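You operate a simulated robot arm through the tools that you are given. There is no shell and no other tool.

You are at the controls of a simulated robot arm. One attempt, no reset.

JOB
Open the air valve, drain the trap, set the gauge to 7 bar, open the silo gate and switch on.
Fine: shut the drain valve again; the gate lever goes to its end; leave the damper.

The check looks at the end state, three seconds after you hand in, the way a careful person would. Anything else that was tipped, shoved, dropped, spilled or broken makes it a failure.

ROBOT AND FRAMES
A 7-joint arm with a two-finger parallel gripper, fixed in place. Base frame: the origin is on the floor under the middle of its stand, x ahead of it, y to its left, z up. Lengths are in mm, angles in rad, forces in N, time in s.
It reaches about 1147 mm from its shoulder. Its first joint turns from -2.897 to 2.897 rad. Payload 3.43 kg.
Tool frame: the origin (TCP) lies between the finger pads and is the grasp point; the fingertips stand 30 mm ahead of it; z points along the fingers, y is the line along which they close. Largest opening 94 mm; finger width 28, thickness 10; the body of the gripper, 50 by 96 mm, starts 55 mm behind the TCP.
Orientation is told as [roll, pitch, yaw] about the base's x, y, z axes, in that order, counted from this pose: with the fingers straight down and closing along the base's y, the tool's x points along the base's -x, its y along +y and its z along -z.

CONTROLS
- The arm moves only by the tool send_rows. Its argument "increments" is a list of rows, each a list of 7 numbers: the shift along the base's x, y, z in units of 30 mm (1.0 is 30 mm), then the turn, a rotation vector about the base's x, y, z in units of 8 degrees (1.0 is 8 degrees), then the opening, from 0 (shut) to 1 (fully open). In form: [[dx, dy, dz, rx, ry, rz, grip], ...]. A call has 1 to 20 rows; each row shifts and turns the commanded pose from where the row before left it. A call with a number of a shift or a turn outside -1 to 1 is refused whole. Each row takes 0.2 s and may step no farther than 50 mm and 0.15 rad from the row before; otherwise, or with a gripper value out of range, the whole call is refused. Where a pose cannot be reached the arm comes as near as it can. A force on the tool above 60 N (or 10 N above the force at the start of the call, whichever is more), or a blocked arm, ends the call early, and 0.2 s more pass. The fingers move at their own pace (about 45 mm/s each) and stop on an object; they squeeze with about 31 N. The grip force told is the motor's: it shows also when the fingers shut on nothing. Time passes only in rows, and 0.2 s behind the last, so rows that do not move let the fingers close. The reply holds the time, the measured pose of the TCP, the force on the tool along the base axes, the opening and the grip force, in the units named above and with some noise, with the torque about the TCP (base axes, N m) and any sound that the robot's microphone picked up.
- Cameras (640 x 400 px; columns grow to the right, rows downward): "scene" is fixed at [398.7, 502.2, 1777.3]; the picture's right is [-0.01, 1.00, 0.00], its down [0.78, 0.01, -0.62] and it looks along [-0.62, -0.01, -0.78] (base axes); focal length 214 px, centre (320, 200). "wrist" rides on the gripper at [76, 14, -103] in the tool frame; the picture's right is [-0.18, 0.98, 0.00], its down [-0.75, -0.14, -0.64] and it looks along [-0.63, -0.12, 0.77] (tool axes); focal length 243 px, centre (320, 200). There is no depth. A picture from a camera that has moved, and an enlarged one, comes with that camera's place and axes in the base frame and with its lens.
- grab_frame(camera): a new picture of that camera. No time passes.
- close_up(camera, box): a new picture of the part [left, top, right, bottom] of that camera's present view, enlarged. No time passes.
- job_done(): hands the job in; it is judged then, once.

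Places have to be worked out from the pictures, the camera data and where the tool is seen. Open the gripper and draw the arm clear of the work before you hand the job in, unless the task says otherwise.

The tools are called after "Request:" by a JSON object that holds its "op" and its "data". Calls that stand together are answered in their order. send_rows: Moves the arm, as the interface text tells. Its arguments: {"type":"object","properties":{"increments":{"type":"array","items":{"type":"array","items":{"type":"number"}}}},"required":["increments"]} The other tools are called the same way: grab_frame (camera) takes a picture; close_up (camera, box) takes an enlarged picture of a part of a camera's view; job_done () hands the job in.

At the start:

```text
time_s: 0.0
ee_pos: [90.9, 477.1, 1478.9]
orientation: [-0.001, 0.0, 0.0]
force: [-0.5, 0.8, -0.8]
ft_torque: [-0.01, -0.02, 0.01]
finger_gap: 94.0
gripper_force: 0.0
```

scene: 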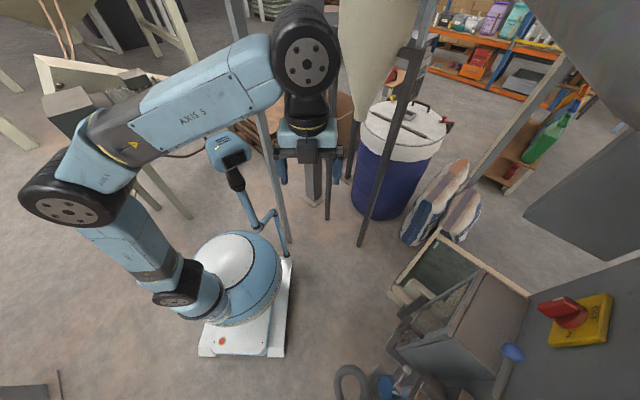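
wrist: 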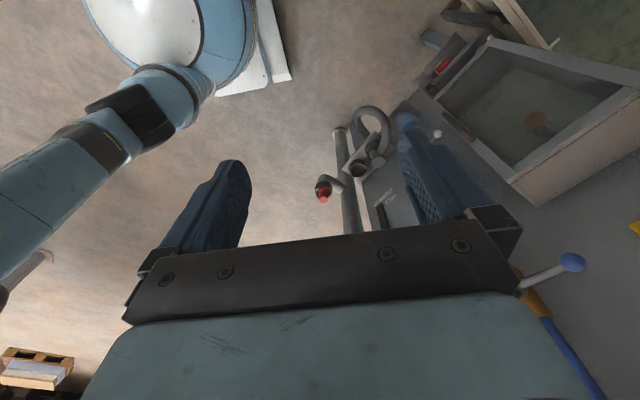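

I start by looking at both cameras in detail before moving; the working panel seems to be at the lower right of the scene view.

Request:
{"op": "close_up", "data": {"camera": "scene", "box": [320, 200, 640, 400]}}

Request:
{"op": "close_up", "data": {"camera": "wrist", "box": [300, 0, 640, 212]}}

Request:
{"op": "close_up", "data": {"camera": "wrist", "box": [300, 90, 460, 250]}}

```text
2.00 times, centred on (480, 300) of scene
camera zoom: at [398.7, 502.2, 1777.3], right [-0.01, 1.0, 0.0], down [0.78, 0.01, -0.62], along [-0.62, -0.01, -0.78], focal length 429 px, centre (0, 0)
```

zoom: 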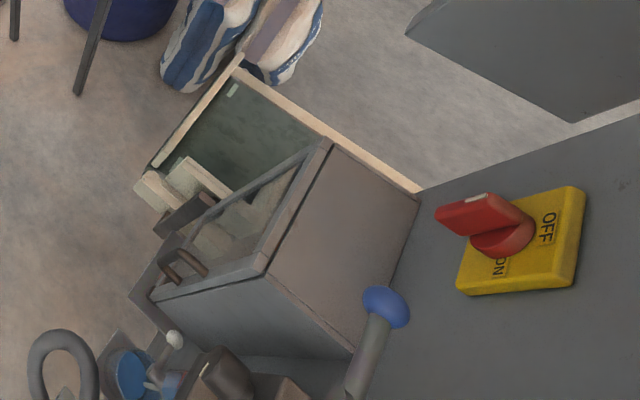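

```text
1.88 times, centred on (470, 106) of wrist
camera zoom: at [16.3, 491.2, 1581.3], right [0.18, 0.98, 0.0], down [0.75, -0.14, 0.64], along [0.63, -0.12, -0.77], focal length 457 px, centre (38, 377)
```

zoom: 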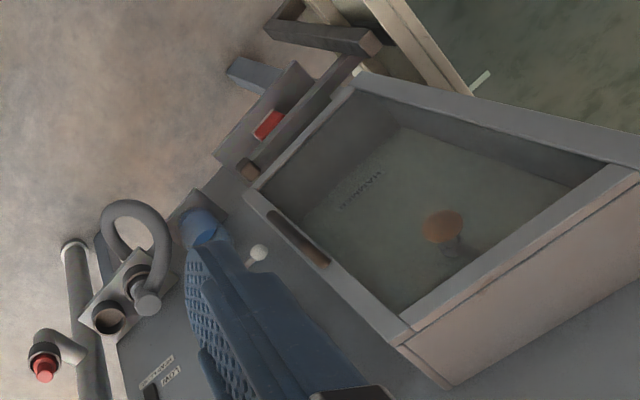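

```text
2.50 times, centred on (380, 170) of wrist
camera zoom: at [16.3, 491.2, 1581.3], right [0.18, 0.98, 0.0], down [0.75, -0.14, 0.64], along [0.63, -0.12, -0.77], focal length 606 px, centre (170, 275)
```

zoom: 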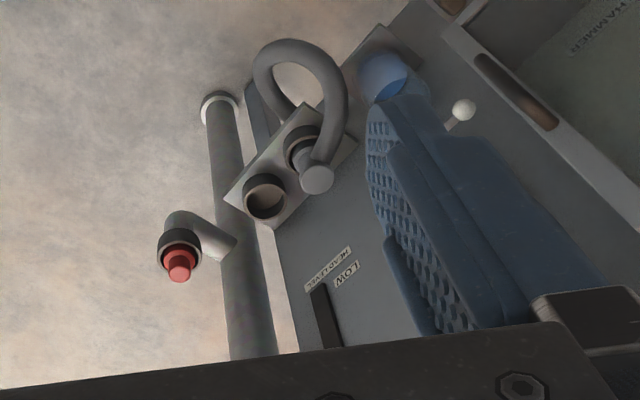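

The triangulated blue knob is near (374, 794, 1372) and the yellow switch plate near (360, 900, 1325), so the work panel lies to the left (+y). I turn the wrist in place so that its camera looks towards +y.

Request:
{"op": "send_rows", "data": {"increments": [[0, 0, 0, 0, 0, 1, 1], [0, 0, 0, 0, 0, 1, 1], [0, 0, 0, 0, 0, 1, 1], [0, 0, 0, 0, 0, 1, 1]]}}

Request:
{"op": "grab_frame", "data": {"camera": "wrist"}}

Request:
{"op": "grab_frame", "data": {"camera": "scene"}}

```text
time_s: 1.0
ee_pos: [91.9, 477.5, 1478.7]
orientation: [0.0, 0.0, 0.56]
force: [-0.4, -0.2, 1.3]
ft_torque: [0.0, -0.01, -0.01]
finger_gap: 93.9
gripper_force: 0.1
```

```text
taken
camera wrist: at [21.0, 448.4, 1580.8], right [-0.37, 0.93, 0.0], down [0.71, 0.28, 0.64], along [0.6, 0.24, -0.77], focal length 243 px, centre (320, 200)
```

wrist: 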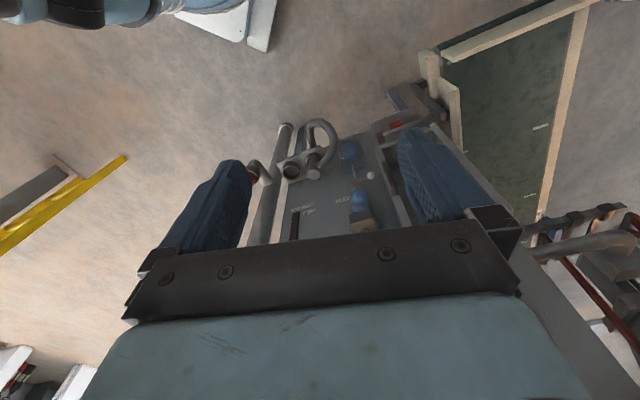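

```text
taken
```

scene: 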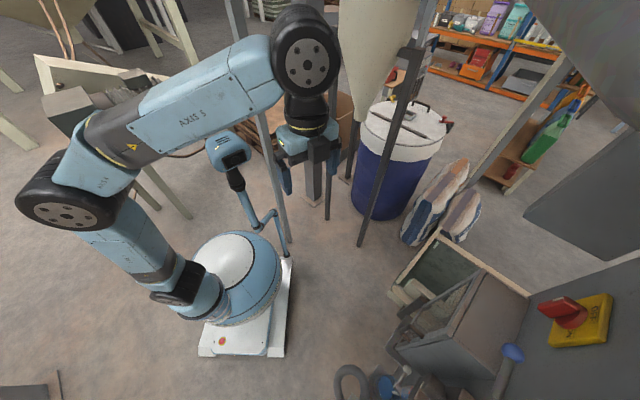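

The panel with pipes and labels now appears between the fingers; I enlarge it.

Request:
{"op": "close_up", "data": {"camera": "wrist", "box": [240, 80, 480, 250]}}

Request:
{"op": "close_up", "data": {"camera": "wrist", "box": [480, 160, 640, 300]}}

```text
2.35 times, centred on (360, 165) of wrist
camera zoom: at [21.0, 448.4, 1580.8], right [-0.37, 0.93, 0.0], down [0.71, 0.28, 0.64], along [0.6, 0.24, -0.77], focal length 571 px, centre (226, 282)
```

zoom: 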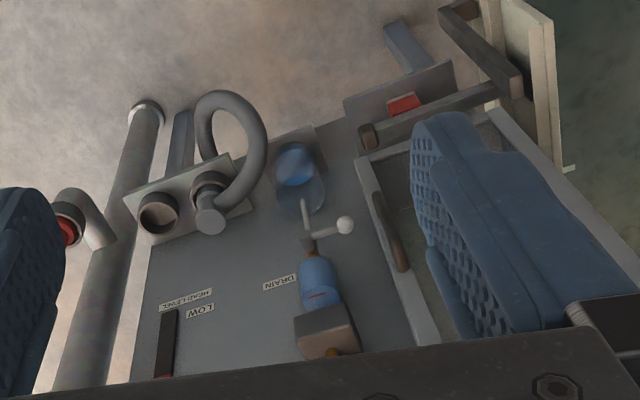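

```text
2.86 times, centred on (560, 230) of wrist
camera zoom: at [21.0, 448.4, 1580.8], right [-0.37, 0.93, 0.0], down [0.71, 0.28, 0.64], along [0.6, 0.24, -0.77], focal length 693 px, centre (-366, 114)
```

zoom: 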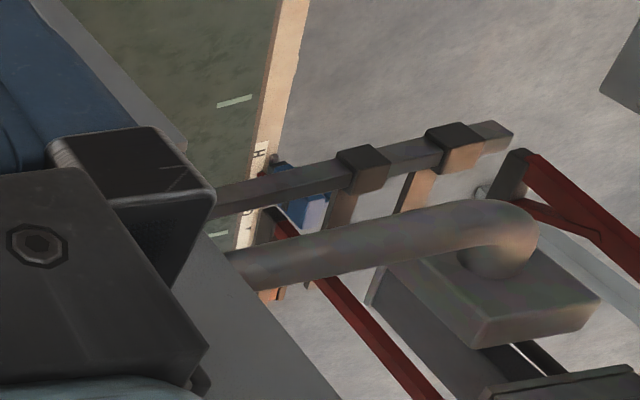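

Triangulation says the panel is vertical, turned 45° (facing the robot), at about x+y≈1260. I finish the yaw to 45° and tilt the tool forward so that the wrist camera looks at the panel.

Request:
{"op": "send_rows", "data": {"increments": [[0, 0, 0, 0, 0, 0.8, 1], [0, 0, 0, 0, 0, 0.82, 1], [0, 0, 0, 0.7, -0.7, 0, 1], [0, 0, 0, 0.7, -0.7, 0, 1], [0, 0, 0, 0.7, -0.7, 0, 1]]}}

Request:
{"op": "grab_frame", "data": {"camera": "wrist"}}

Request:
{"op": "grab_frame", "data": {"camera": "scene"}}

```text
time_s: 2.2
ee_pos: [91.4, 477.8, 1478.1]
orientation: [-0.001, -0.416, 0.787]
force: [-0.4, 0.1, -0.6]
ft_torque: [-0.06, -0.01, 0.01]
finger_gap: 94.2
gripper_force: 0.1
```

```text
taken
camera wrist: at [4.8, 409.6, 1542.2], right [-0.58, 0.81, 0.07], down [0.4, 0.2, 0.89], along [0.71, 0.54, -0.45], focal length 243 px, centre (320, 200)
```

wrist: 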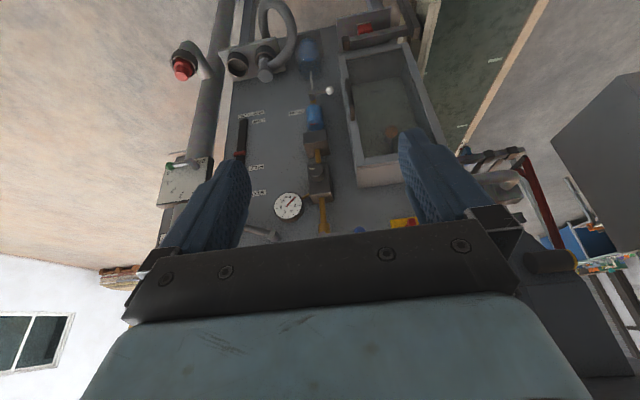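

```text
taken
```

scene: 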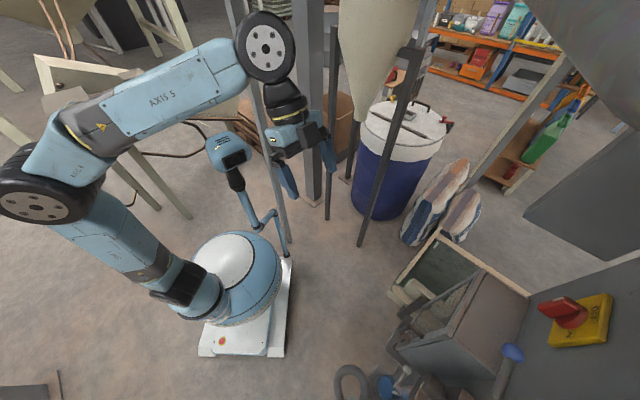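

Good view of the panel (upside-down: image bottom is up). I enlarge it.

Request:
{"op": "close_up", "data": {"camera": "wrist", "box": [200, 0, 440, 150]}}

Request:
{"op": "close_up", "data": {"camera": "wrist", "box": [200, 100, 440, 250]}}

Request:
{"op": "close_up", "data": {"camera": "wrist", "box": [440, 120, 640, 280]}}

Request:
{"op": "close_up", "data": {"camera": "wrist", "box": [120, 20, 280, 220]}}

```text
2.67 times, centred on (320, 75) of wrist
camera zoom: at [4.8, 409.6, 1542.2], right [-0.58, 0.81, 0.07], down [0.4, 0.2, 0.89], along [0.71, 0.54, -0.45], focal length 647 px, centre (320, 533)
```

zoom: 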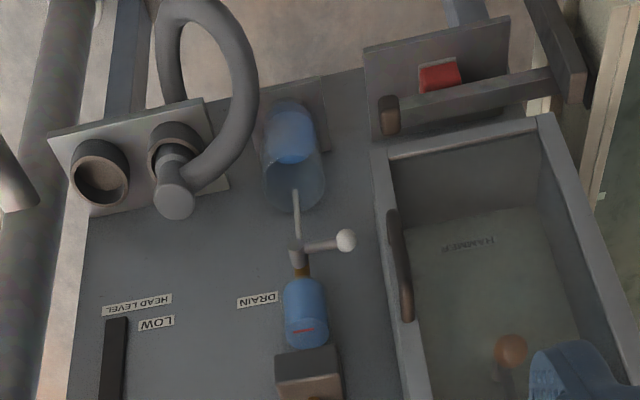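

```text
2.67 times, centred on (320, 175) of wrist
camera zoom: at [4.8, 409.6, 1542.2], right [-0.58, 0.81, 0.07], down [0.4, 0.2, 0.89], along [0.71, 0.54, -0.45], focal length 647 px, centre (320, 267)
```

zoom: 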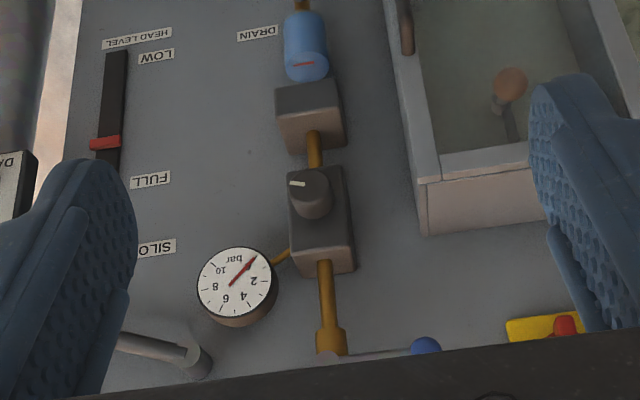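

```text
2.50 times, centred on (540, 200) of wrist
camera zoom: at [4.8, 409.6, 1542.2], right [-0.58, 0.81, 0.07], down [0.4, 0.2, 0.89], along [0.71, 0.54, -0.45], focal length 606 px, centre (-230, 200)
```

zoom: 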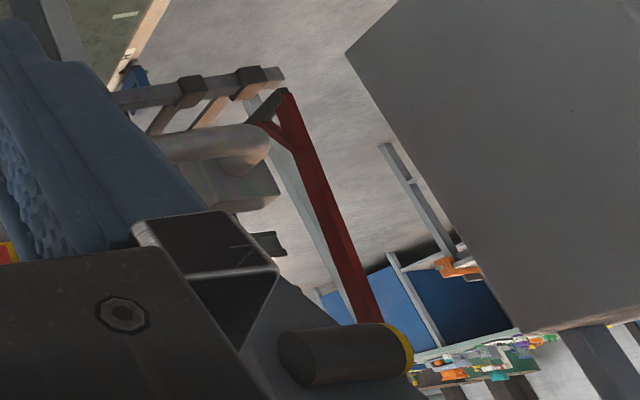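

```text
2.00 times, centred on (200, 120) of wrist
camera zoom: at [4.8, 409.6, 1542.2], right [-0.58, 0.81, 0.07], down [0.4, 0.2, 0.89], along [0.71, 0.54, -0.45], focal length 485 px, centre (560, 360)
```

zoom: 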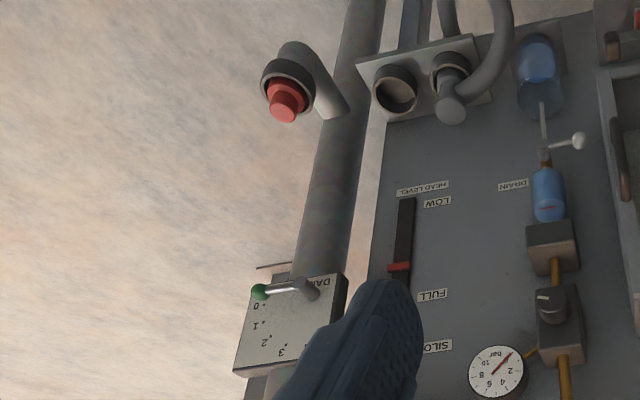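

The panel shows (upside-down) gauge, regulator knob, drain cock with white ball, air valve with blue ball, SILO lever, a HEAD LEVEL indicator and the damper plate. I tilt further to see the upper portion.

Request:
{"op": "send_rows", "data": {"increments": [[0, 0, 0, 0.7, -0.7, 0, 1], [0, 0, 0, 0.7, -0.7, 0, 1], [0, 0, 0, 0.7, -0.7, 0, 1]]}}

Request:
{"op": "grab_frame", "data": {"camera": "wrist"}}

Request:
{"op": "close_up", "data": {"camera": "wrist", "box": [180, 0, 500, 200]}}

```text
time_s: 3.0
ee_pos: [91.7, 477.1, 1480.5]
orientation: [0.001, -0.83, 0.785]
force: [1.1, -0.4, -0.4]
ft_torque: [-0.02, 0.0, 0.03]
finger_gap: 94.0
gripper_force: 0.0
```

```text
taken
camera wrist: at [-7.3, 397.9, 1492.4], right [-0.61, 0.78, 0.14], down [0.12, -0.08, 0.99], along [0.79, 0.62, -0.05], focal length 243 px, centre (320, 200)
```

wrist: 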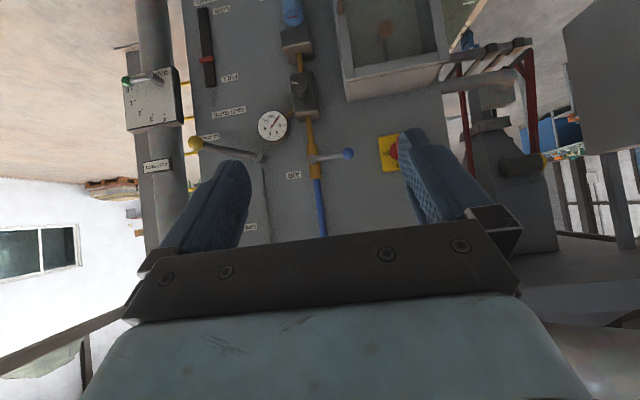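

```text
2.00 times, centred on (340, 100) of wrist
camera zoom: at [-7.3, 397.9, 1492.4], right [-0.61, 0.78, 0.14], down [0.12, -0.08, 0.99], along [0.79, 0.62, -0.05], focal length 485 px, centre (280, 400)
```

zoom: 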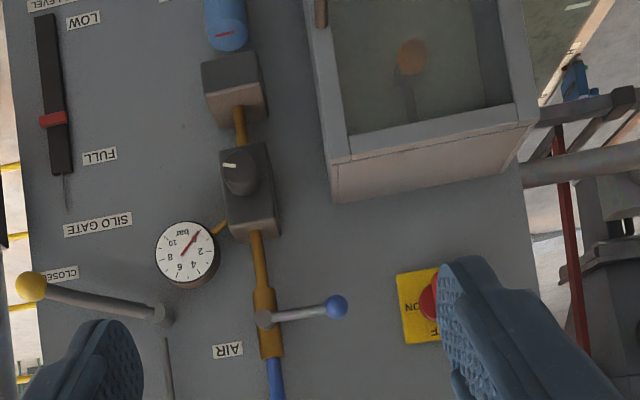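

I see "SILO GATE / CLOSED" next to the yellow-ball lever and "AIR" beside the blue-ball valve. I look closer and tilt further for the hidden upper labels.

Request:
{"op": "close_up", "data": {"camera": "wrist", "box": [180, 90, 300, 165]}}

Request:
{"op": "close_up", "data": {"camera": "wrist", "box": [270, 110, 430, 210]}}

Request:
{"op": "send_rows", "data": {"increments": [[0, 0, 0, 0.7, -0.7, 0, 1], [0, 0, 0, 0.7, -0.7, 0, 1], [0, 0, 0, 0.7, -0.7, 0, 1]]}}

Request:
{"op": "grab_frame", "data": {"camera": "wrist"}}

Request:
{"op": "close_up", "data": {"camera": "wrist", "box": [180, 0, 500, 200]}}

Request:
{"op": "grab_frame", "data": {"camera": "scene"}}

```text
5.33 times, centred on (240, 128) of wrist
camera zoom: at [-7.3, 397.9, 1492.4], right [-0.61, 0.78, 0.14], down [0.12, -0.08, 0.99], along [0.79, 0.62, -0.05], focal length 1294 px, centre (747, 587)
```

zoom: 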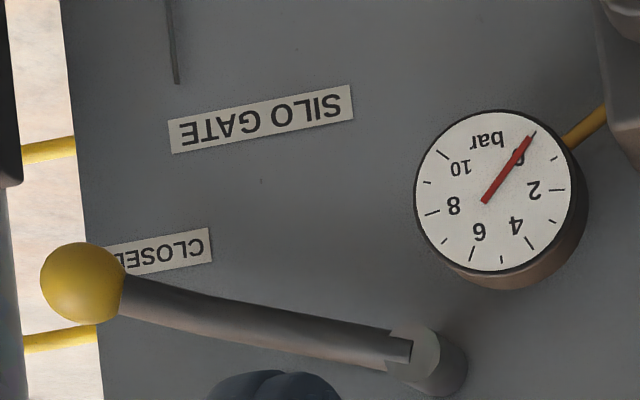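

```text
4.00 times, centred on (350, 160) of wrist
camera zoom: at [-7.3, 397.9, 1492.4], right [-0.61, 0.78, 0.14], down [0.12, -0.08, 0.99], along [0.79, 0.62, -0.05], focal length 970 px, centre (200, 360)
```

zoom: 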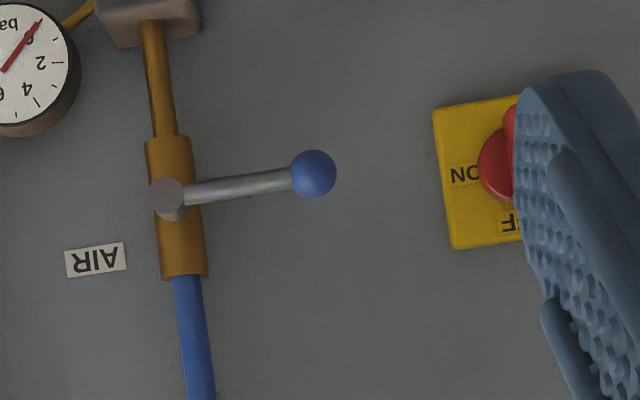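

```text
time_s: 3.8
ee_pos: [92.2, 477.9, 1479.6]
orientation: [0.002, -1.245, 0.785]
force: [1.6, 0.4, -0.4]
ft_torque: [0.01, 0.0, 0.01]
finger_gap: 94.0
gripper_force: 0.0
```

```text
taken
camera wrist: at [-3.4, 401.1, 1440.0], right [-0.65, 0.74, 0.18], down [-0.16, -0.36, 0.92], along [0.74, 0.57, 0.35], focal length 243 px, centre (320, 200)
```

wrist: 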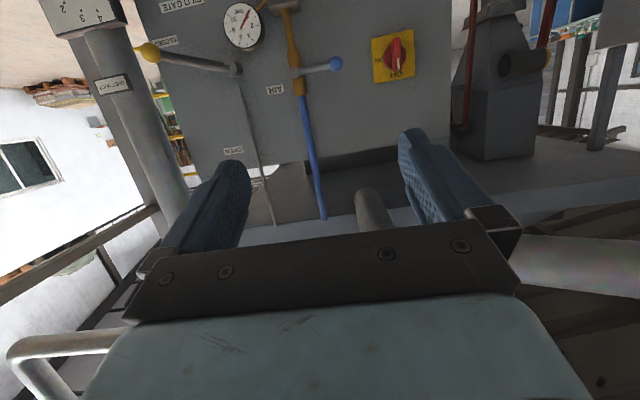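

```text
2.00 times, centred on (340, 100) of wrist
camera zoom: at [-3.4, 401.1, 1440.0], right [-0.65, 0.74, 0.18], down [-0.16, -0.36, 0.92], along [0.74, 0.57, 0.35], focal length 485 px, centre (280, 400)
```

zoom: 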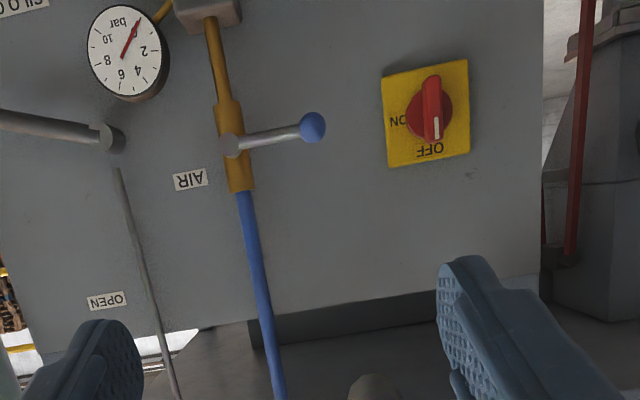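

```text
taken
```

scene: 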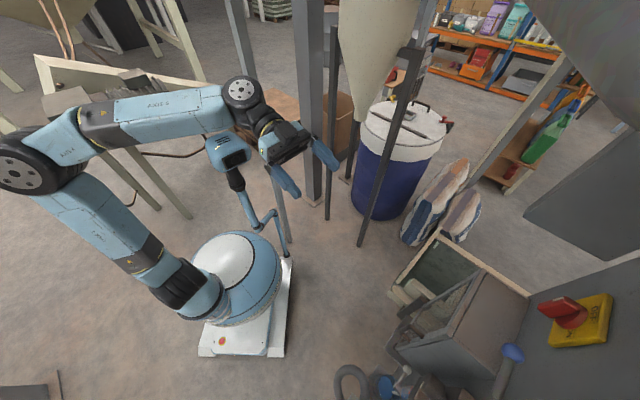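

Now I know: switch OFF is at 12 o'clock, ON at 3 o'clock (viewer's), gauge at 0, gate lever pointing right (CLOSED) with OPEN above. I lower the arm and level the camera for a frontal look at the lower half.

Request:
{"op": "send_rows", "data": {"increments": [[0, 0, -1, -0.7, 0.7, 0, 1], [0, 0, -1, -0.7, 0.7, 0, 1], [0, 0, -1, -0.7, 0.7, 0, 1], [0, 0, -1, 0, 0, 0, 1], [0, 0, -1, 0, 0, 0, 1], [0, 0, -1, 0, 0, 0, 1], [0, 0, -1, 0, 0, 0, 1], [0, 0, -1, 0, 0, 0, 1], [0, 0, -1, 0, 0, 0, 1]]}}

Request:
{"op": "grab_frame", "data": {"camera": "wrist"}}

Request:
{"op": "close_up", "data": {"camera": "wrist", "box": [180, 0, 500, 200]}}

Request:
{"op": "grab_frame", "data": {"camera": "scene"}}

```text
time_s: 5.5
ee_pos: [182.3, 477.3, 1304.6]
orientation: [0.148, -0.825, 0.517]
force: [-0.6, 0.0, 0.0]
ft_torque: [0.03, -0.09, 0.0]
finger_gap: 94.0
gripper_force: 0.1
stopped in row 8: the arm was blocked; the commanded pose is now the measured one
```

```text
taken
camera wrist: at [72.5, 413.2, 1318.9], right [-0.46, 0.85, 0.23], down [0.17, -0.17, 0.97], along [0.87, 0.49, -0.06], focal length 243 px, centre (320, 200)
```

wrist: 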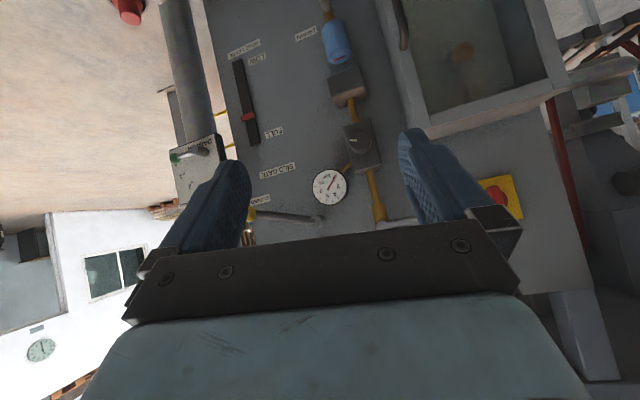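

```text
2.00 times, centred on (340, 100) of wrist
camera zoom: at [72.5, 413.2, 1318.9], right [-0.46, 0.85, 0.23], down [0.17, -0.17, 0.97], along [0.87, 0.49, -0.06], focal length 485 px, centre (280, 400)
```

zoom: 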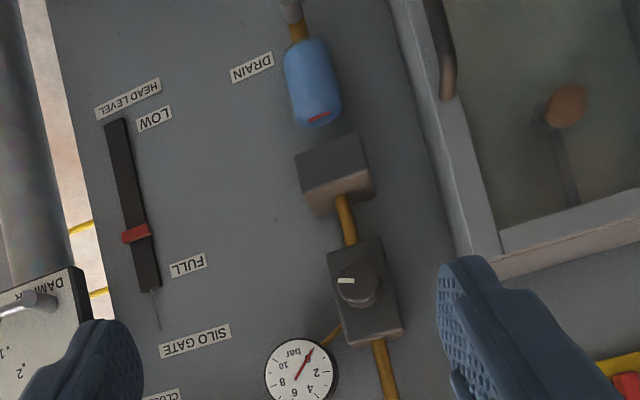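

```text
taken
```

scene: 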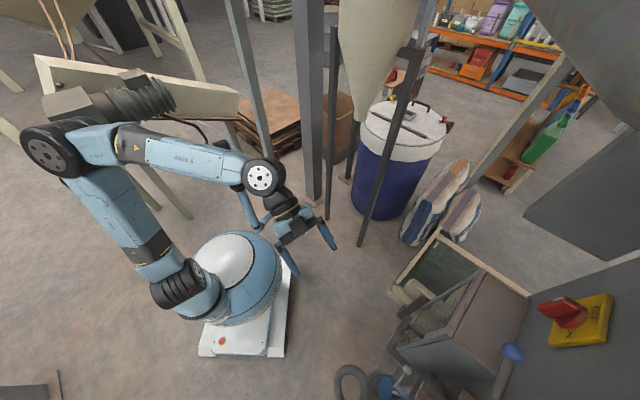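

The arm got blocked because it was folded too close to its base (it drifted off orientation). I move out along the panel's direction and restore the orientation.

Request:
{"op": "send_rows", "data": {"increments": [[0.5, 0.9, 0.3, -0.1, -0.1, 0.28, 1], [0.5, 0.9, 0.3, -0.13, -0.13, 0.28, 1], [0.5, 0.9, 0, -0.14, -0.14, 0.29, 1], [0.5, 0.9, 0, -0.14, -0.14, 0.29, 1]]}}

Request:
{"op": "grab_frame", "data": {"camera": "scene"}}

```text
time_s: 6.5
ee_pos: [233.5, 582.8, 1318.5]
orientation: [-0.023, -0.839, 0.814]
force: [-1.3, 0.0, 0.8]
ft_torque: [-0.02, -0.04, -0.03]
finger_gap: 94.1
gripper_force: 0.1
```

```text
taken
```

scene: 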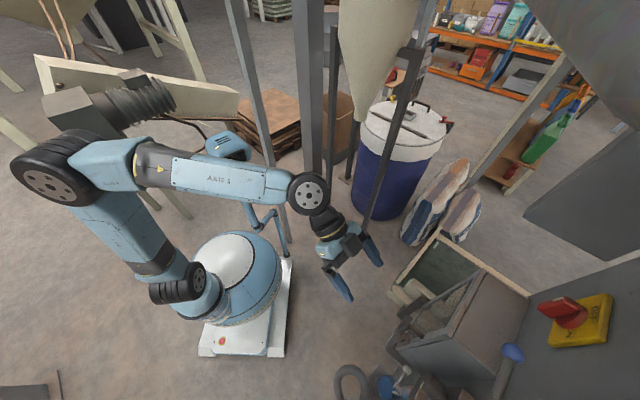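

Recovered cleanly at (233, 583, 1318). I look and then go lower at this larger distance.

Request:
{"op": "grab_frame", "data": {"camera": "wrist"}}

Request:
{"op": "send_rows", "data": {"increments": [[0, 0, -1, 0, 0, 0, 1], [0, 0, -1, 0, 0, 0, 1], [0, 0, -1, 0, 0, 0, 1], [0, 0, -1, 0, 0, 0, 1], [0, 0, -1, 0, 0, 0, 1]]}}

Request:
{"op": "grab_frame", "data": {"camera": "wrist"}}

Request:
{"op": "close_up", "data": {"camera": "wrist", "box": [180, 0, 500, 200]}}

```text
taken
camera wrist: at [134.8, 501.9, 1330.0], right [-0.62, 0.78, 0.12], down [0.11, -0.07, 0.99], along [0.78, 0.63, -0.04], focal length 243 px, centre (320, 200)
```

wrist: 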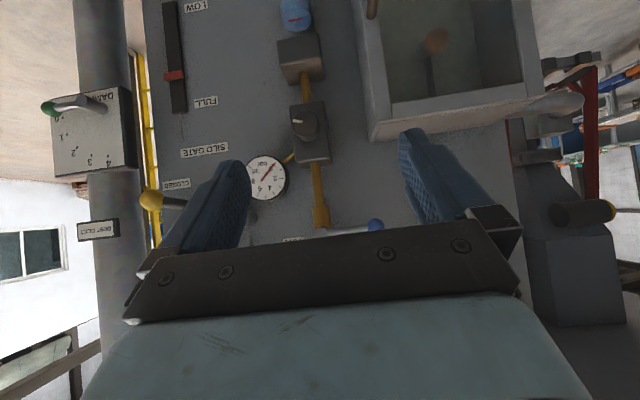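

```text
time_s: 7.7
ee_pos: [251.7, 581.7, 1174.9]
orientation: [0.025, -0.829, 0.759]
force: [-0.5, -0.4, -0.1]
ft_torque: [0.01, -0.03, 0.02]
finger_gap: 94.1
gripper_force: 0.0
```

```text
taken
camera wrist: at [152.7, 501.5, 1188.3], right [-0.6, 0.79, 0.15], down [0.14, -0.09, 0.99], along [0.79, 0.61, -0.05], focal length 243 px, centre (320, 200)
```

wrist: 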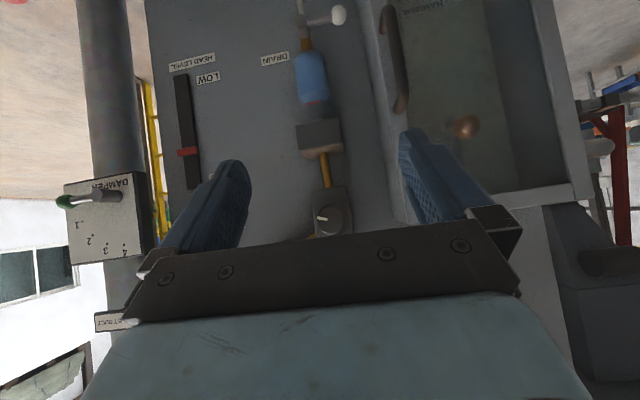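

```text
2.00 times, centred on (340, 100) of wrist
camera zoom: at [152.7, 501.5, 1188.3], right [-0.6, 0.79, 0.15], down [0.14, -0.09, 0.99], along [0.79, 0.61, -0.05], focal length 485 px, centre (280, 400)
```

zoom: 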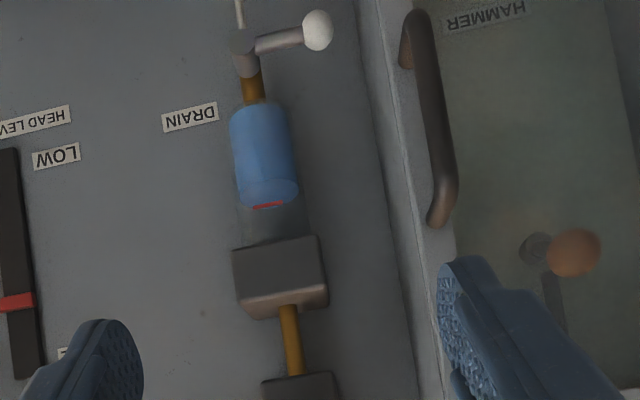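

From several views I place things (panel plane x+y≈1265): air lever pivot ≈(433,736,1365) with ball at left, regulator knob ≈(427,727,1200), drain lever pivot ≈(435,743,883), gate lever pivot ≈(515,650,1348), switch centre ≈(300,920,1370). I raise the arm, level the tool and close the fingers to get in front of the air lever.

Request:
{"op": "send_rows", "data": {"increments": [[0, 0, 0.9, 0.47, -0.47, 0, 0], [0, 0, 0.9, 0.47, -0.47, 0, 0], [0, 0, 0.9, 0.47, -0.47, 0, 0], [0, 0, 0.9, 0.47, -0.47, 0, 0], [0.1, 0.2, 0.9, 0.47, -0.47, 0, 0], [0.1, 0.2, 0.9, 0.47, -0.47, 0.1, 0], [0.1, 0.2, 0.9, 0.47, -0.47, 0.1, 0], [0.1, 0.2, 0.9, 0.47, -0.47, 0, 0]]}}

Request:
{"op": "grab_frame", "data": {"camera": "wrist"}}

Request:
{"op": "grab_frame", "data": {"camera": "scene"}}

```text
time_s: 8.4
ee_pos: [301.9, 561.7, 1230.6]
orientation: [0.196, -0.968, 0.573]
force: [-1.3, 0.4, 0.2]
ft_torque: [-0.03, -0.01, -0.03]
finger_gap: 24.1
gripper_force: 0.1
stopped in row 3: the arm was blocked; the commanded pose is now the measured one
```

```text
taken
camera wrist: at [198.1, 487.7, 1226.3], right [-0.57, 0.78, 0.26], down [0.08, -0.26, 0.96], along [0.82, 0.57, 0.08], focal length 243 px, centre (320, 200)
```

wrist: 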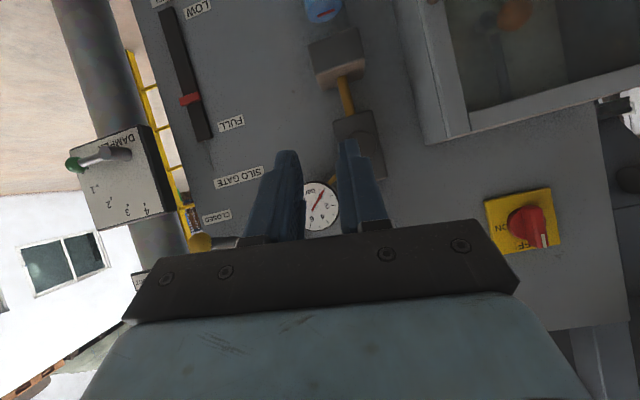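

```text
taken
```

scene: 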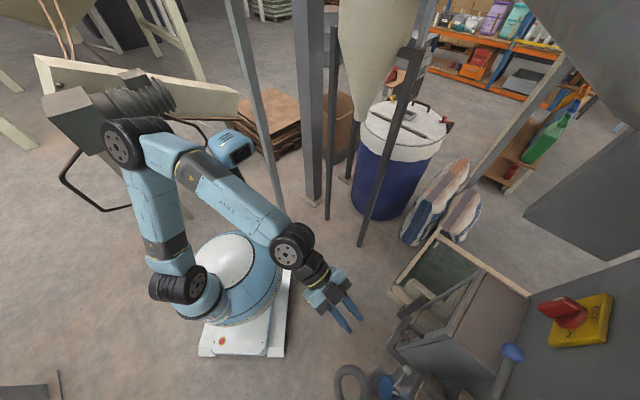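

Again a folding limit; I move outwards and up while straightening the tool, keeping the fingertips well short of the panel.

Request:
{"op": "send_rows", "data": {"increments": [[0.0, 0.7, 0.7, -0.1, -0.08, 0.06, 0], [0.0, 0.7, 0.8, -0.1, -0.08, 0.06, 0], [0.05, 0.65, 0.9, -0.1, -0.08, 0.06, 0], [0.05, 0.65, 0.9, -0.1, -0.08, 0.06, 0], [0.1, 0.6, 0.9, -0.1, -0.08, 0.06, 0], [0.1, 0.6, 0.9, -0.1, -0.08, 0.06, 0]]}}

Request:
{"op": "grab_frame", "data": {"camera": "wrist"}}

Request:
{"op": "grab_frame", "data": {"camera": "scene"}}

```text
time_s: 9.8
ee_pos: [307.4, 681.6, 1385.9]
orientation: [0.013, -0.974, 0.776]
force: [0.3, -0.6, -0.5]
ft_torque: [0.02, 0.01, 0.0]
finger_gap: 0.0
gripper_force: 30.6
```

```text
taken
camera wrist: at [208.8, 600.9, 1380.8], right [-0.62, 0.76, 0.16], down [0.03, -0.18, 0.98], along [0.78, 0.62, 0.09], focal length 243 px, centre (320, 200)
```

wrist: 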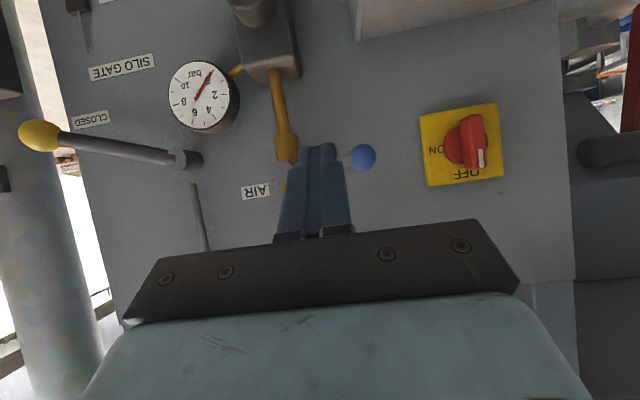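

```text
taken
```

scene: 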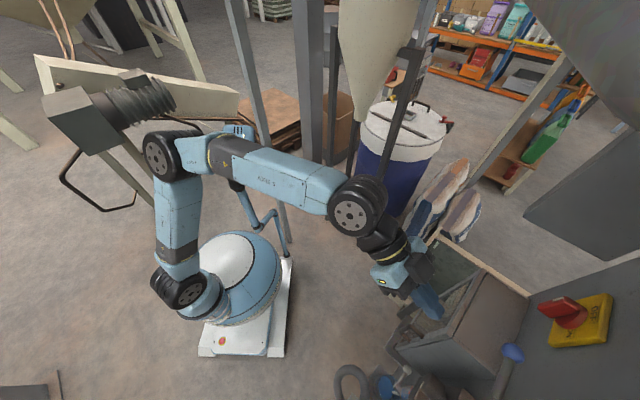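

Excellent view: blue ball at ≈(374,797,1370), pivot ≈(434,737,1365). I level the tool and rise slightly so the closed fingers pass above the air lever rod.

Request:
{"op": "send_rows", "data": {"increments": [[0.08, 0.16, 0.2, 0.67, -0.67, 0, 0], [0.08, 0.16, 0.2, 0.67, -0.67, 0, 0], [0.08, 0.16, 0.2, 0.67, -0.67, 0, 0], [0.08, 0.16, 0.1, 0.67, -0.67, 0, 0]]}}

Request:
{"op": "grab_frame", "data": {"camera": "wrist"}}

Request:
{"op": "grab_frame", "data": {"camera": "scene"}}

```text
time_s: 10.9
ee_pos: [380.7, 658.8, 1443.2]
orientation: [0.958, -1.348, -0.162]
force: [-0.9, 0.9, 0.2]
ft_torque: [-0.01, -0.02, -0.05]
finger_gap: 0.1
gripper_force: 31.4
stopped in row 4: the arm was blocked; the commanded pose is now the measured one
```

```text
taken
camera wrist: at [285.3, 596.7, 1384.7], right [-0.65, 0.68, 0.36], down [-0.18, -0.59, 0.79], along [0.74, 0.45, 0.5], focal length 243 px, centre (320, 200)
```

wrist: 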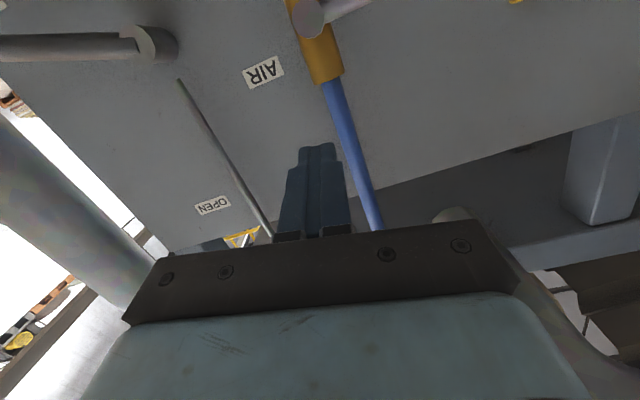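

```text
taken
```

scene: 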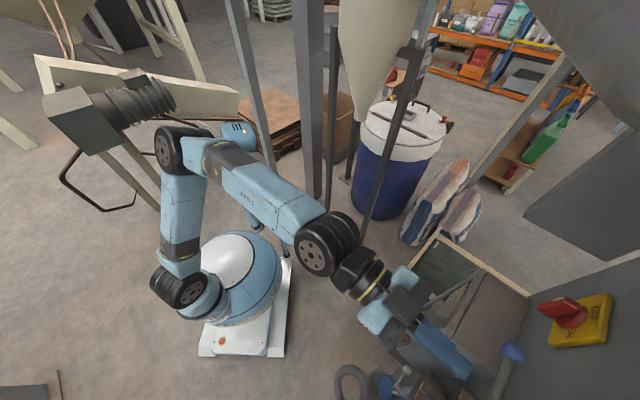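

The tilt to horizontal exceeds a wrist limit here (the pose drifted but nothing was touched). I return to the ~34°-down orientation, which worked well, and will work with that tilt.

Request:
{"op": "send_rows", "data": {"increments": [[-0.49, 0.15, -0.2, -0.63, 0.265, 0.06, 0], [-0.49, 0.15, -0.2, -0.63, 0.265, 0.06, 0], [-0.49, 0.15, -0.2, -0.63, 0.265, 0.06, 0], [-0.49, 0.15, -0.2, -0.63, 0.265, 0.06, 0], [-0.49, 0.15, -0.2, -0.63, 0.265, 0.06, 0]]}}

Request:
{"op": "grab_frame", "data": {"camera": "wrist"}}

```text
time_s: 12.1
ee_pos: [300.7, 682.1, 1413.1]
orientation: [0.004, -0.999, 0.799]
force: [1.1, -0.6, -0.5]
ft_torque: [0.03, 0.02, 0.03]
finger_gap: 0.0
gripper_force: 31.2
```

```text
taken
camera wrist: at [204.0, 600.6, 1405.7], right [-0.64, 0.76, 0.16], down [0.01, -0.19, 0.98], along [0.77, 0.63, 0.11], focal length 243 px, centre (320, 200)
```

wrist: 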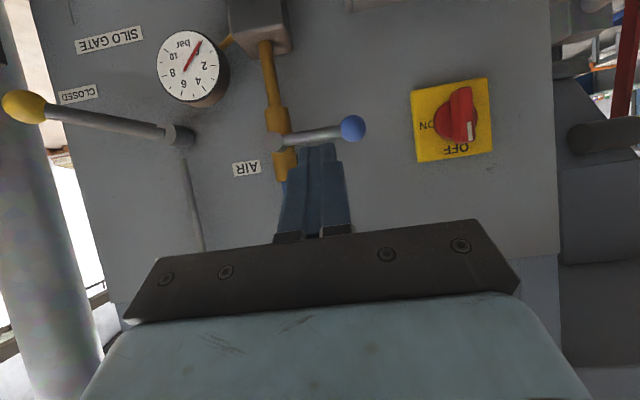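

The rod (pivot r≈−219, z≈1363; ball z≈1368) is confirmed. I advance along the panel normal with the closed fingers above the rod.

Request:
{"op": "send_rows", "data": {"increments": [[0.68, 0.73, 0.03, 0, 0, 0, 0], [0.68, 0.73, 0.03, 0, 0, 0, 0], [0.68, 0.73, 0.03, 0, 0, 0, 0], [0.68, 0.73, 0, 0, 0, 0, 0]]}}

Request:
{"op": "grab_frame", "data": {"camera": "wrist"}}

Request:
{"op": "grab_frame", "data": {"camera": "scene"}}

```text
time_s: 13.1
ee_pos: [381.9, 784.7, 1400.9]
orientation: [-0.04, -0.986, 0.829]
force: [31.7, 21.7, -12.1]
ft_torque: [-0.05, -2.09, -1.97]
finger_gap: 0.0
gripper_force: 30.3
```

```text
taken
camera wrist: at [284.3, 702.2, 1392.2], right [-0.63, 0.76, 0.13], down [0.0, -0.17, 0.99], along [0.77, 0.62, 0.11], focal length 243 px, centre (320, 200)
```

wrist: 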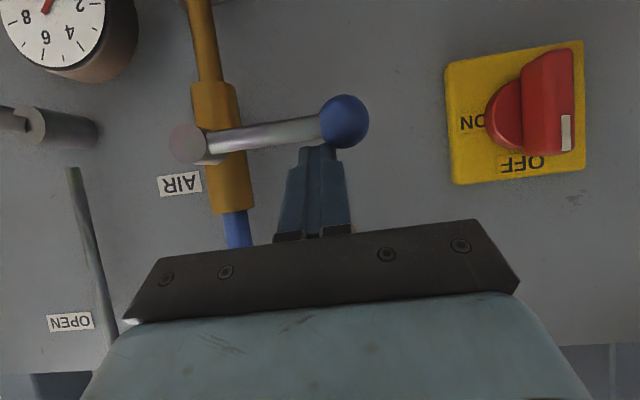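

```text
taken
```

scene: 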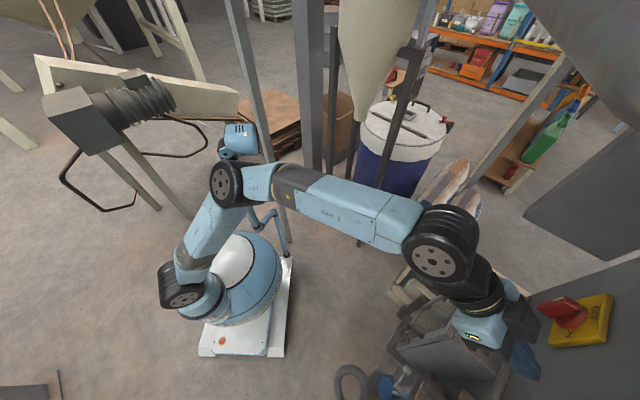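

The reading shows a ~40 N force and the tool lies ~15 mm off the commanded place, though the lever has not moved in the picture. I wait a row with no motion to see whether this is real contact.

Request:
{"op": "send_rows", "data": {"increments": [[0, 0, 0, 0, 0, 0, 0]]}}

Request:
{"op": "close_up", "data": {"camera": "wrist", "box": [220, 60, 420, 260]}}

Request:
{"op": "close_up", "data": {"camera": "scene", "box": [400, 200, 640, 400]}}

```text
time_s: 13.5
ee_pos: [390.8, 769.9, 1412.4]
orientation: [-0.021, -0.998, 0.805]
force: [-0.6, -0.1, 0.0]
ft_torque: [-0.02, 0.0, -0.01]
finger_gap: 0.0
gripper_force: 31.2
```

```text
2.00 times, centred on (320, 160) of wrist
camera zoom: at [291.1, 689.7, 1402.3], right [-0.63, 0.77, 0.14], down [0.0, -0.18, 0.98], along [0.78, 0.62, 0.12], focal length 485 px, centre (320, 280)
```

zoom: 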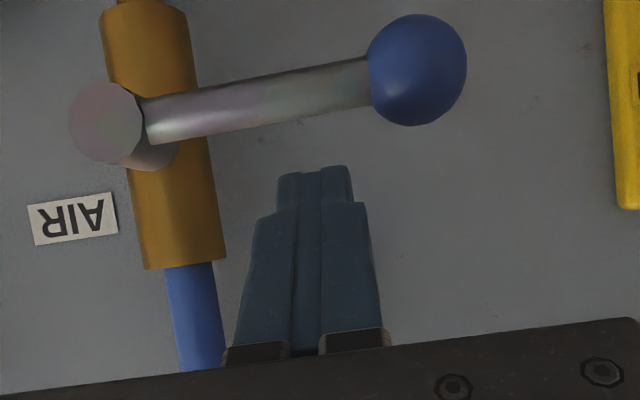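

```text
2.00 times, centred on (520, 300) of scene
camera zoom: at [398.7, 502.2, 1777.3], right [-0.01, 1.0, 0.0], down [0.78, 0.01, -0.62], along [-0.62, -0.01, -0.78], focal length 429 px, centre (-80, 0)
```

zoom: 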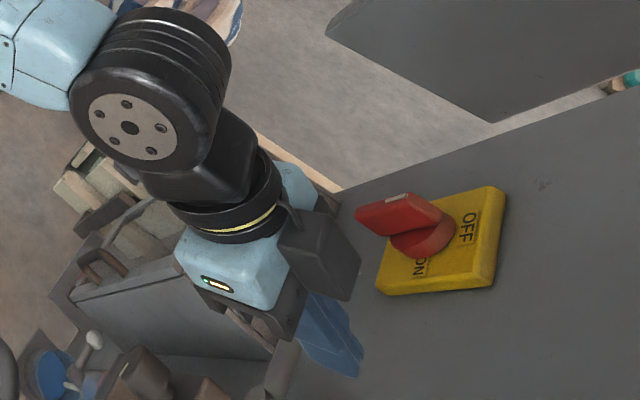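

The force was only inertia; at rest it is zero and the fingers hover above the rod. I now lower gently onto the lever rod (trying the usual anticlockwise = open, i.e. downwards) in small steps.

Request:
{"op": "send_rows", "data": {"increments": [[-0.13, -0.13, -0.2, 0, 0, 0, 0], [0, 0, -0.2, 0, 0, 0, 0], [0, 0, -0.2, 0, 0, 0, 0], [0, 0, -0.2, 0, 0, 0, 0], [0, 0, -0.1, 0, 0, 0, 0], [0, 0, 0, 0, 0, 0, 0]]}}

Request:
{"op": "close_up", "data": {"camera": "wrist", "box": [220, 60, 420, 260]}}

```text
time_s: 14.9
ee_pos: [397.4, 762.1, 1386.9]
orientation: [-0.012, -0.998, 0.786]
force: [-0.1, 0.5, -0.2]
ft_torque: [-0.05, -0.05, 0.03]
finger_gap: 0.0
gripper_force: 30.8
```

```text
2.00 times, centred on (320, 160) of wrist
camera zoom: at [296.7, 683.2, 1378.5], right [-0.62, 0.77, 0.15], down [0.0, -0.19, 0.98], along [0.79, 0.61, 0.12], focal length 485 px, centre (320, 280)
```

zoom: 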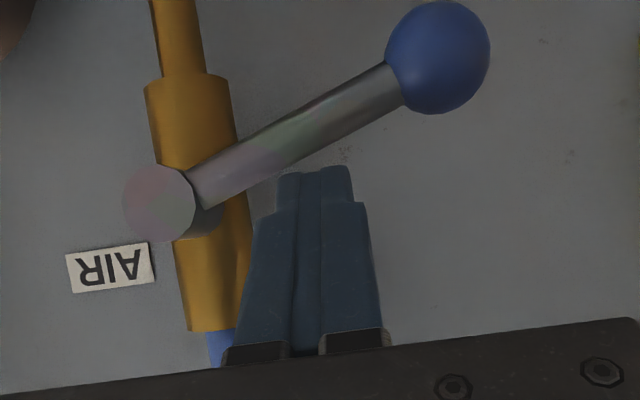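

The lever turns freely downwards (about 16° so far), so this is the right direction. I keep following its arc, tipping the tool a bit more downward to relieve the wrist limit.

Request:
{"op": "send_rows", "data": {"increments": [[0.06, 0.13, -0.25, -0.37, 0.37, 0, 0], [0.06, 0.13, -0.25, -0.37, 0.37, 0, 0], [0, 0, 0, 0, 0, 0, 0]]}}

Request:
{"op": "close_up", "data": {"camera": "wrist", "box": [220, 60, 420, 260]}}

```text
time_s: 15.7
ee_pos: [379.5, 775.9, 1373.9]
orientation: [-0.004, -0.854, 0.805]
force: [-2.2, -1.2, 0.7]
ft_torque: [-0.01, 0.04, 0.03]
finger_gap: 0.3
gripper_force: 31.0
```

```text
2.00 times, centred on (320, 160) of wrist
camera zoom: at [281.6, 694.3, 1383.7], right [-0.62, 0.77, 0.14], down [0.11, -0.09, 0.99], along [0.77, 0.63, -0.03], focal length 485 px, centre (320, 280)
```

zoom: 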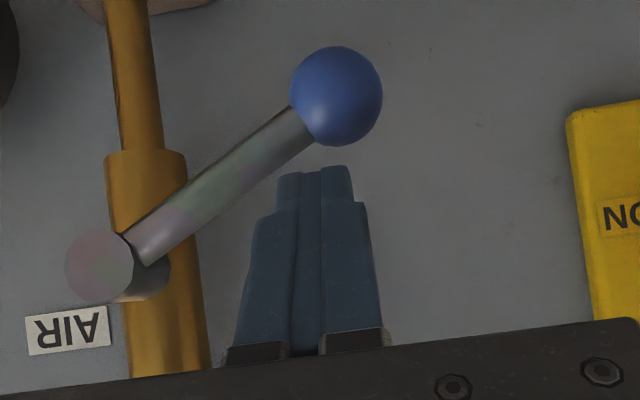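

Tracking is good now and the lever is at ~25°. I continue along the arc to ~75°.

Request:
{"op": "send_rows", "data": {"increments": [[0.035, -0.035, -0.26, 0, 0, 0, 0], [0.035, -0.035, -0.26, 0, 0, 0, 0], [0.106, -0.106, -0.24, 0, 0, 0, 0], [0.106, -0.106, -0.24, 0, 0, 0, 0], [0.153, -0.153, -0.2, 0, 0, 0, 0], [0.153, -0.153, -0.2, 0, 0, 0, 0], [0, 0, 0, 0, 0, 0, 0]]}}

Request:
{"op": "close_up", "data": {"camera": "wrist", "box": [170, 10, 470, 260]}}

```text
time_s: 17.3
ee_pos: [409.5, 756.6, 1325.8]
orientation: [-0.015, -0.852, 0.799]
force: [0.5, 0.3, -0.3]
ft_torque: [0.01, -0.04, 0.01]
finger_gap: 0.0
gripper_force: 31.2
```

```text
1.60 times, centred on (320, 135) of wrist
camera zoom: at [310.7, 675.8, 1336.1], right [-0.61, 0.78, 0.13], down [0.1, -0.08, 0.99], along [0.79, 0.62, -0.03], focal length 388 px, centre (320, 304)
```

zoom: 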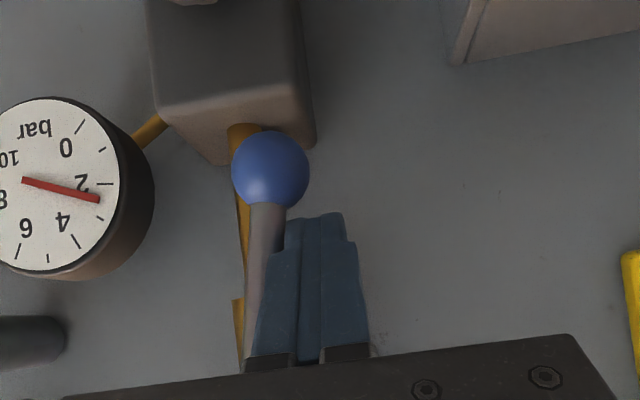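

The gauge already shows about 2.7 bar and the lever is almost vertical. I push a bit further right to bring it fully to its stop.

Request:
{"op": "send_rows", "data": {"increments": [[0.12, -0.12, -0.1, 0, 0, 0, 0], [0.12, -0.12, -0.05, 0, 0, 0, 0], [0.12, -0.12, 0, 0, 0, 0, 0], [0, 0, 0, 0, 0, 0, 0]]}}

Request:
{"op": "close_up", "data": {"camera": "wrist", "box": [170, 10, 470, 260]}}

```text
time_s: 18.3
ee_pos: [417.4, 750.2, 1320.9]
orientation: [-0.023, -0.853, 0.806]
force: [-19.7, 43.4, 19.0]
ft_torque: [-0.51, -0.47, 0.55]
finger_gap: 0.0
gripper_force: 30.9
```

```text
1.60 times, centred on (320, 135) of wrist
camera zoom: at [318.2, 668.6, 1330.1], right [-0.61, 0.78, 0.12], down [0.1, -0.08, 0.99], along [0.78, 0.62, -0.03], focal length 388 px, centre (320, 304)
```

zoom: 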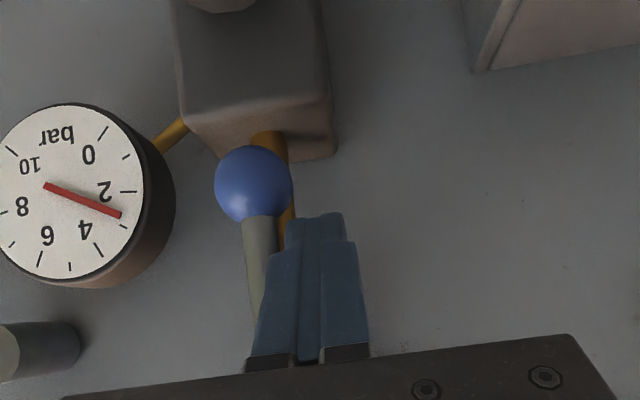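

The lever is at its stop (resisting force, gauge ≈3 bar), so the air valve is open. I back the finger off to the left, withdraw and head down towards the drain.

Request:
{"op": "send_rows", "data": {"increments": [[-0.3, 0.3, 0, 0, 0, 0, 0], [-0.4, 0.4, 0.1, 0, 0, 0, 0], [-0.4, -0.4, 0.1, 0, 0, 0, 0], [-0.6, -0.6, 0, 0, 0, 0, 0], [-0.6, -0.6, 0, 0, 0, 0, 0], [-0.4, -0.4, 0, 0, 0, 0, 0], [0, 0, 0, 0, 0, 0, 0]]}}

Request:
{"op": "grab_frame", "data": {"camera": "wrist"}}

Request:
{"op": "grab_frame", "data": {"camera": "scene"}}

```text
time_s: 19.2
ee_pos: [413.7, 739.4, 1324.1]
orientation: [-0.022, -0.852, 0.747]
force: [-41.6, 15.6, 2.0]
ft_torque: [0.27, 0.44, 0.48]
finger_gap: 0.0
gripper_force: 30.4
stopped in row 4: the force on the tool passed its limit at 91 N (the readings are from after the stop); the commanded pose is now the measured one
```

```text
taken
camera wrist: at [310.3, 665.6, 1332.2], right [-0.57, 0.81, 0.13], down [0.09, -0.09, 0.99], along [0.82, 0.58, -0.03], focal length 243 px, centre (320, 200)
```

wrist: 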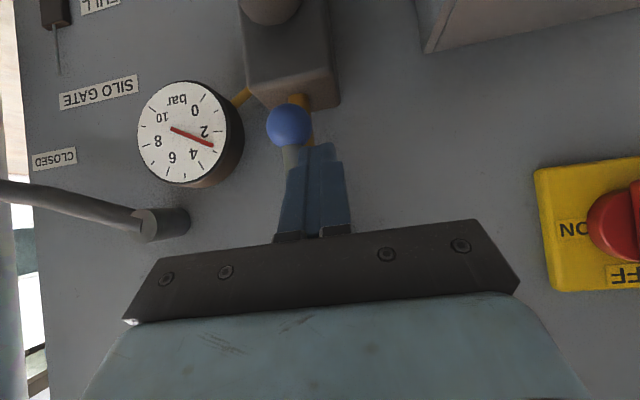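

```text
taken
```

scene: 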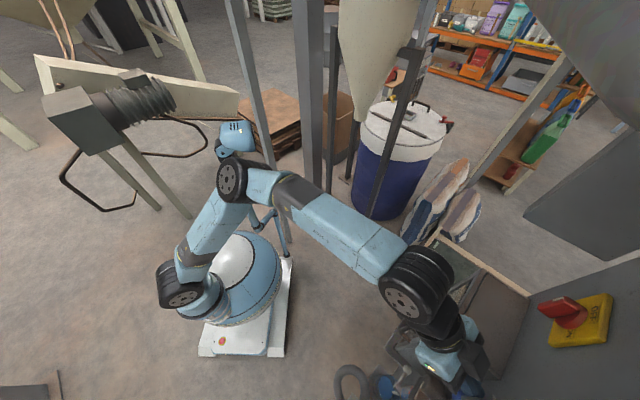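

The retreat was disturbed: withdrawing at this tilt hits the wrist limit, which skews the tool to the right onto the lever. I first tip the tool more downward (relieving the limit) and shift left, before pulling back.

Request:
{"op": "send_rows", "data": {"increments": [[-0.2, 0.2, 0, -0.7, 0.7, 0.15, 0], [-0.2, 0.2, 0, -0.7, 0.7, 0.15, 0], [0, 0, 0, 0, 0, 0, 0]]}}

Request:
{"op": "grab_frame", "data": {"camera": "wrist"}}

```text
time_s: 20.1
ee_pos: [404.9, 750.2, 1323.5]
orientation: [-0.029, -0.576, 0.792]
force: [0.3, 0.3, 0.1]
ft_torque: [0.01, 0.02, 0.04]
finger_gap: 0.0
gripper_force: 31.3
```

```text
taken
camera wrist: at [310.6, 676.5, 1367.5], right [-0.58, 0.81, 0.08], down [0.28, 0.11, 0.95], along [0.76, 0.57, -0.3], focal length 243 px, centre (320, 200)
```

wrist: 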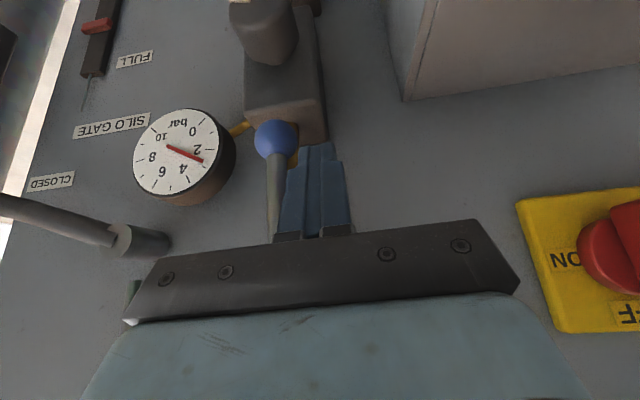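

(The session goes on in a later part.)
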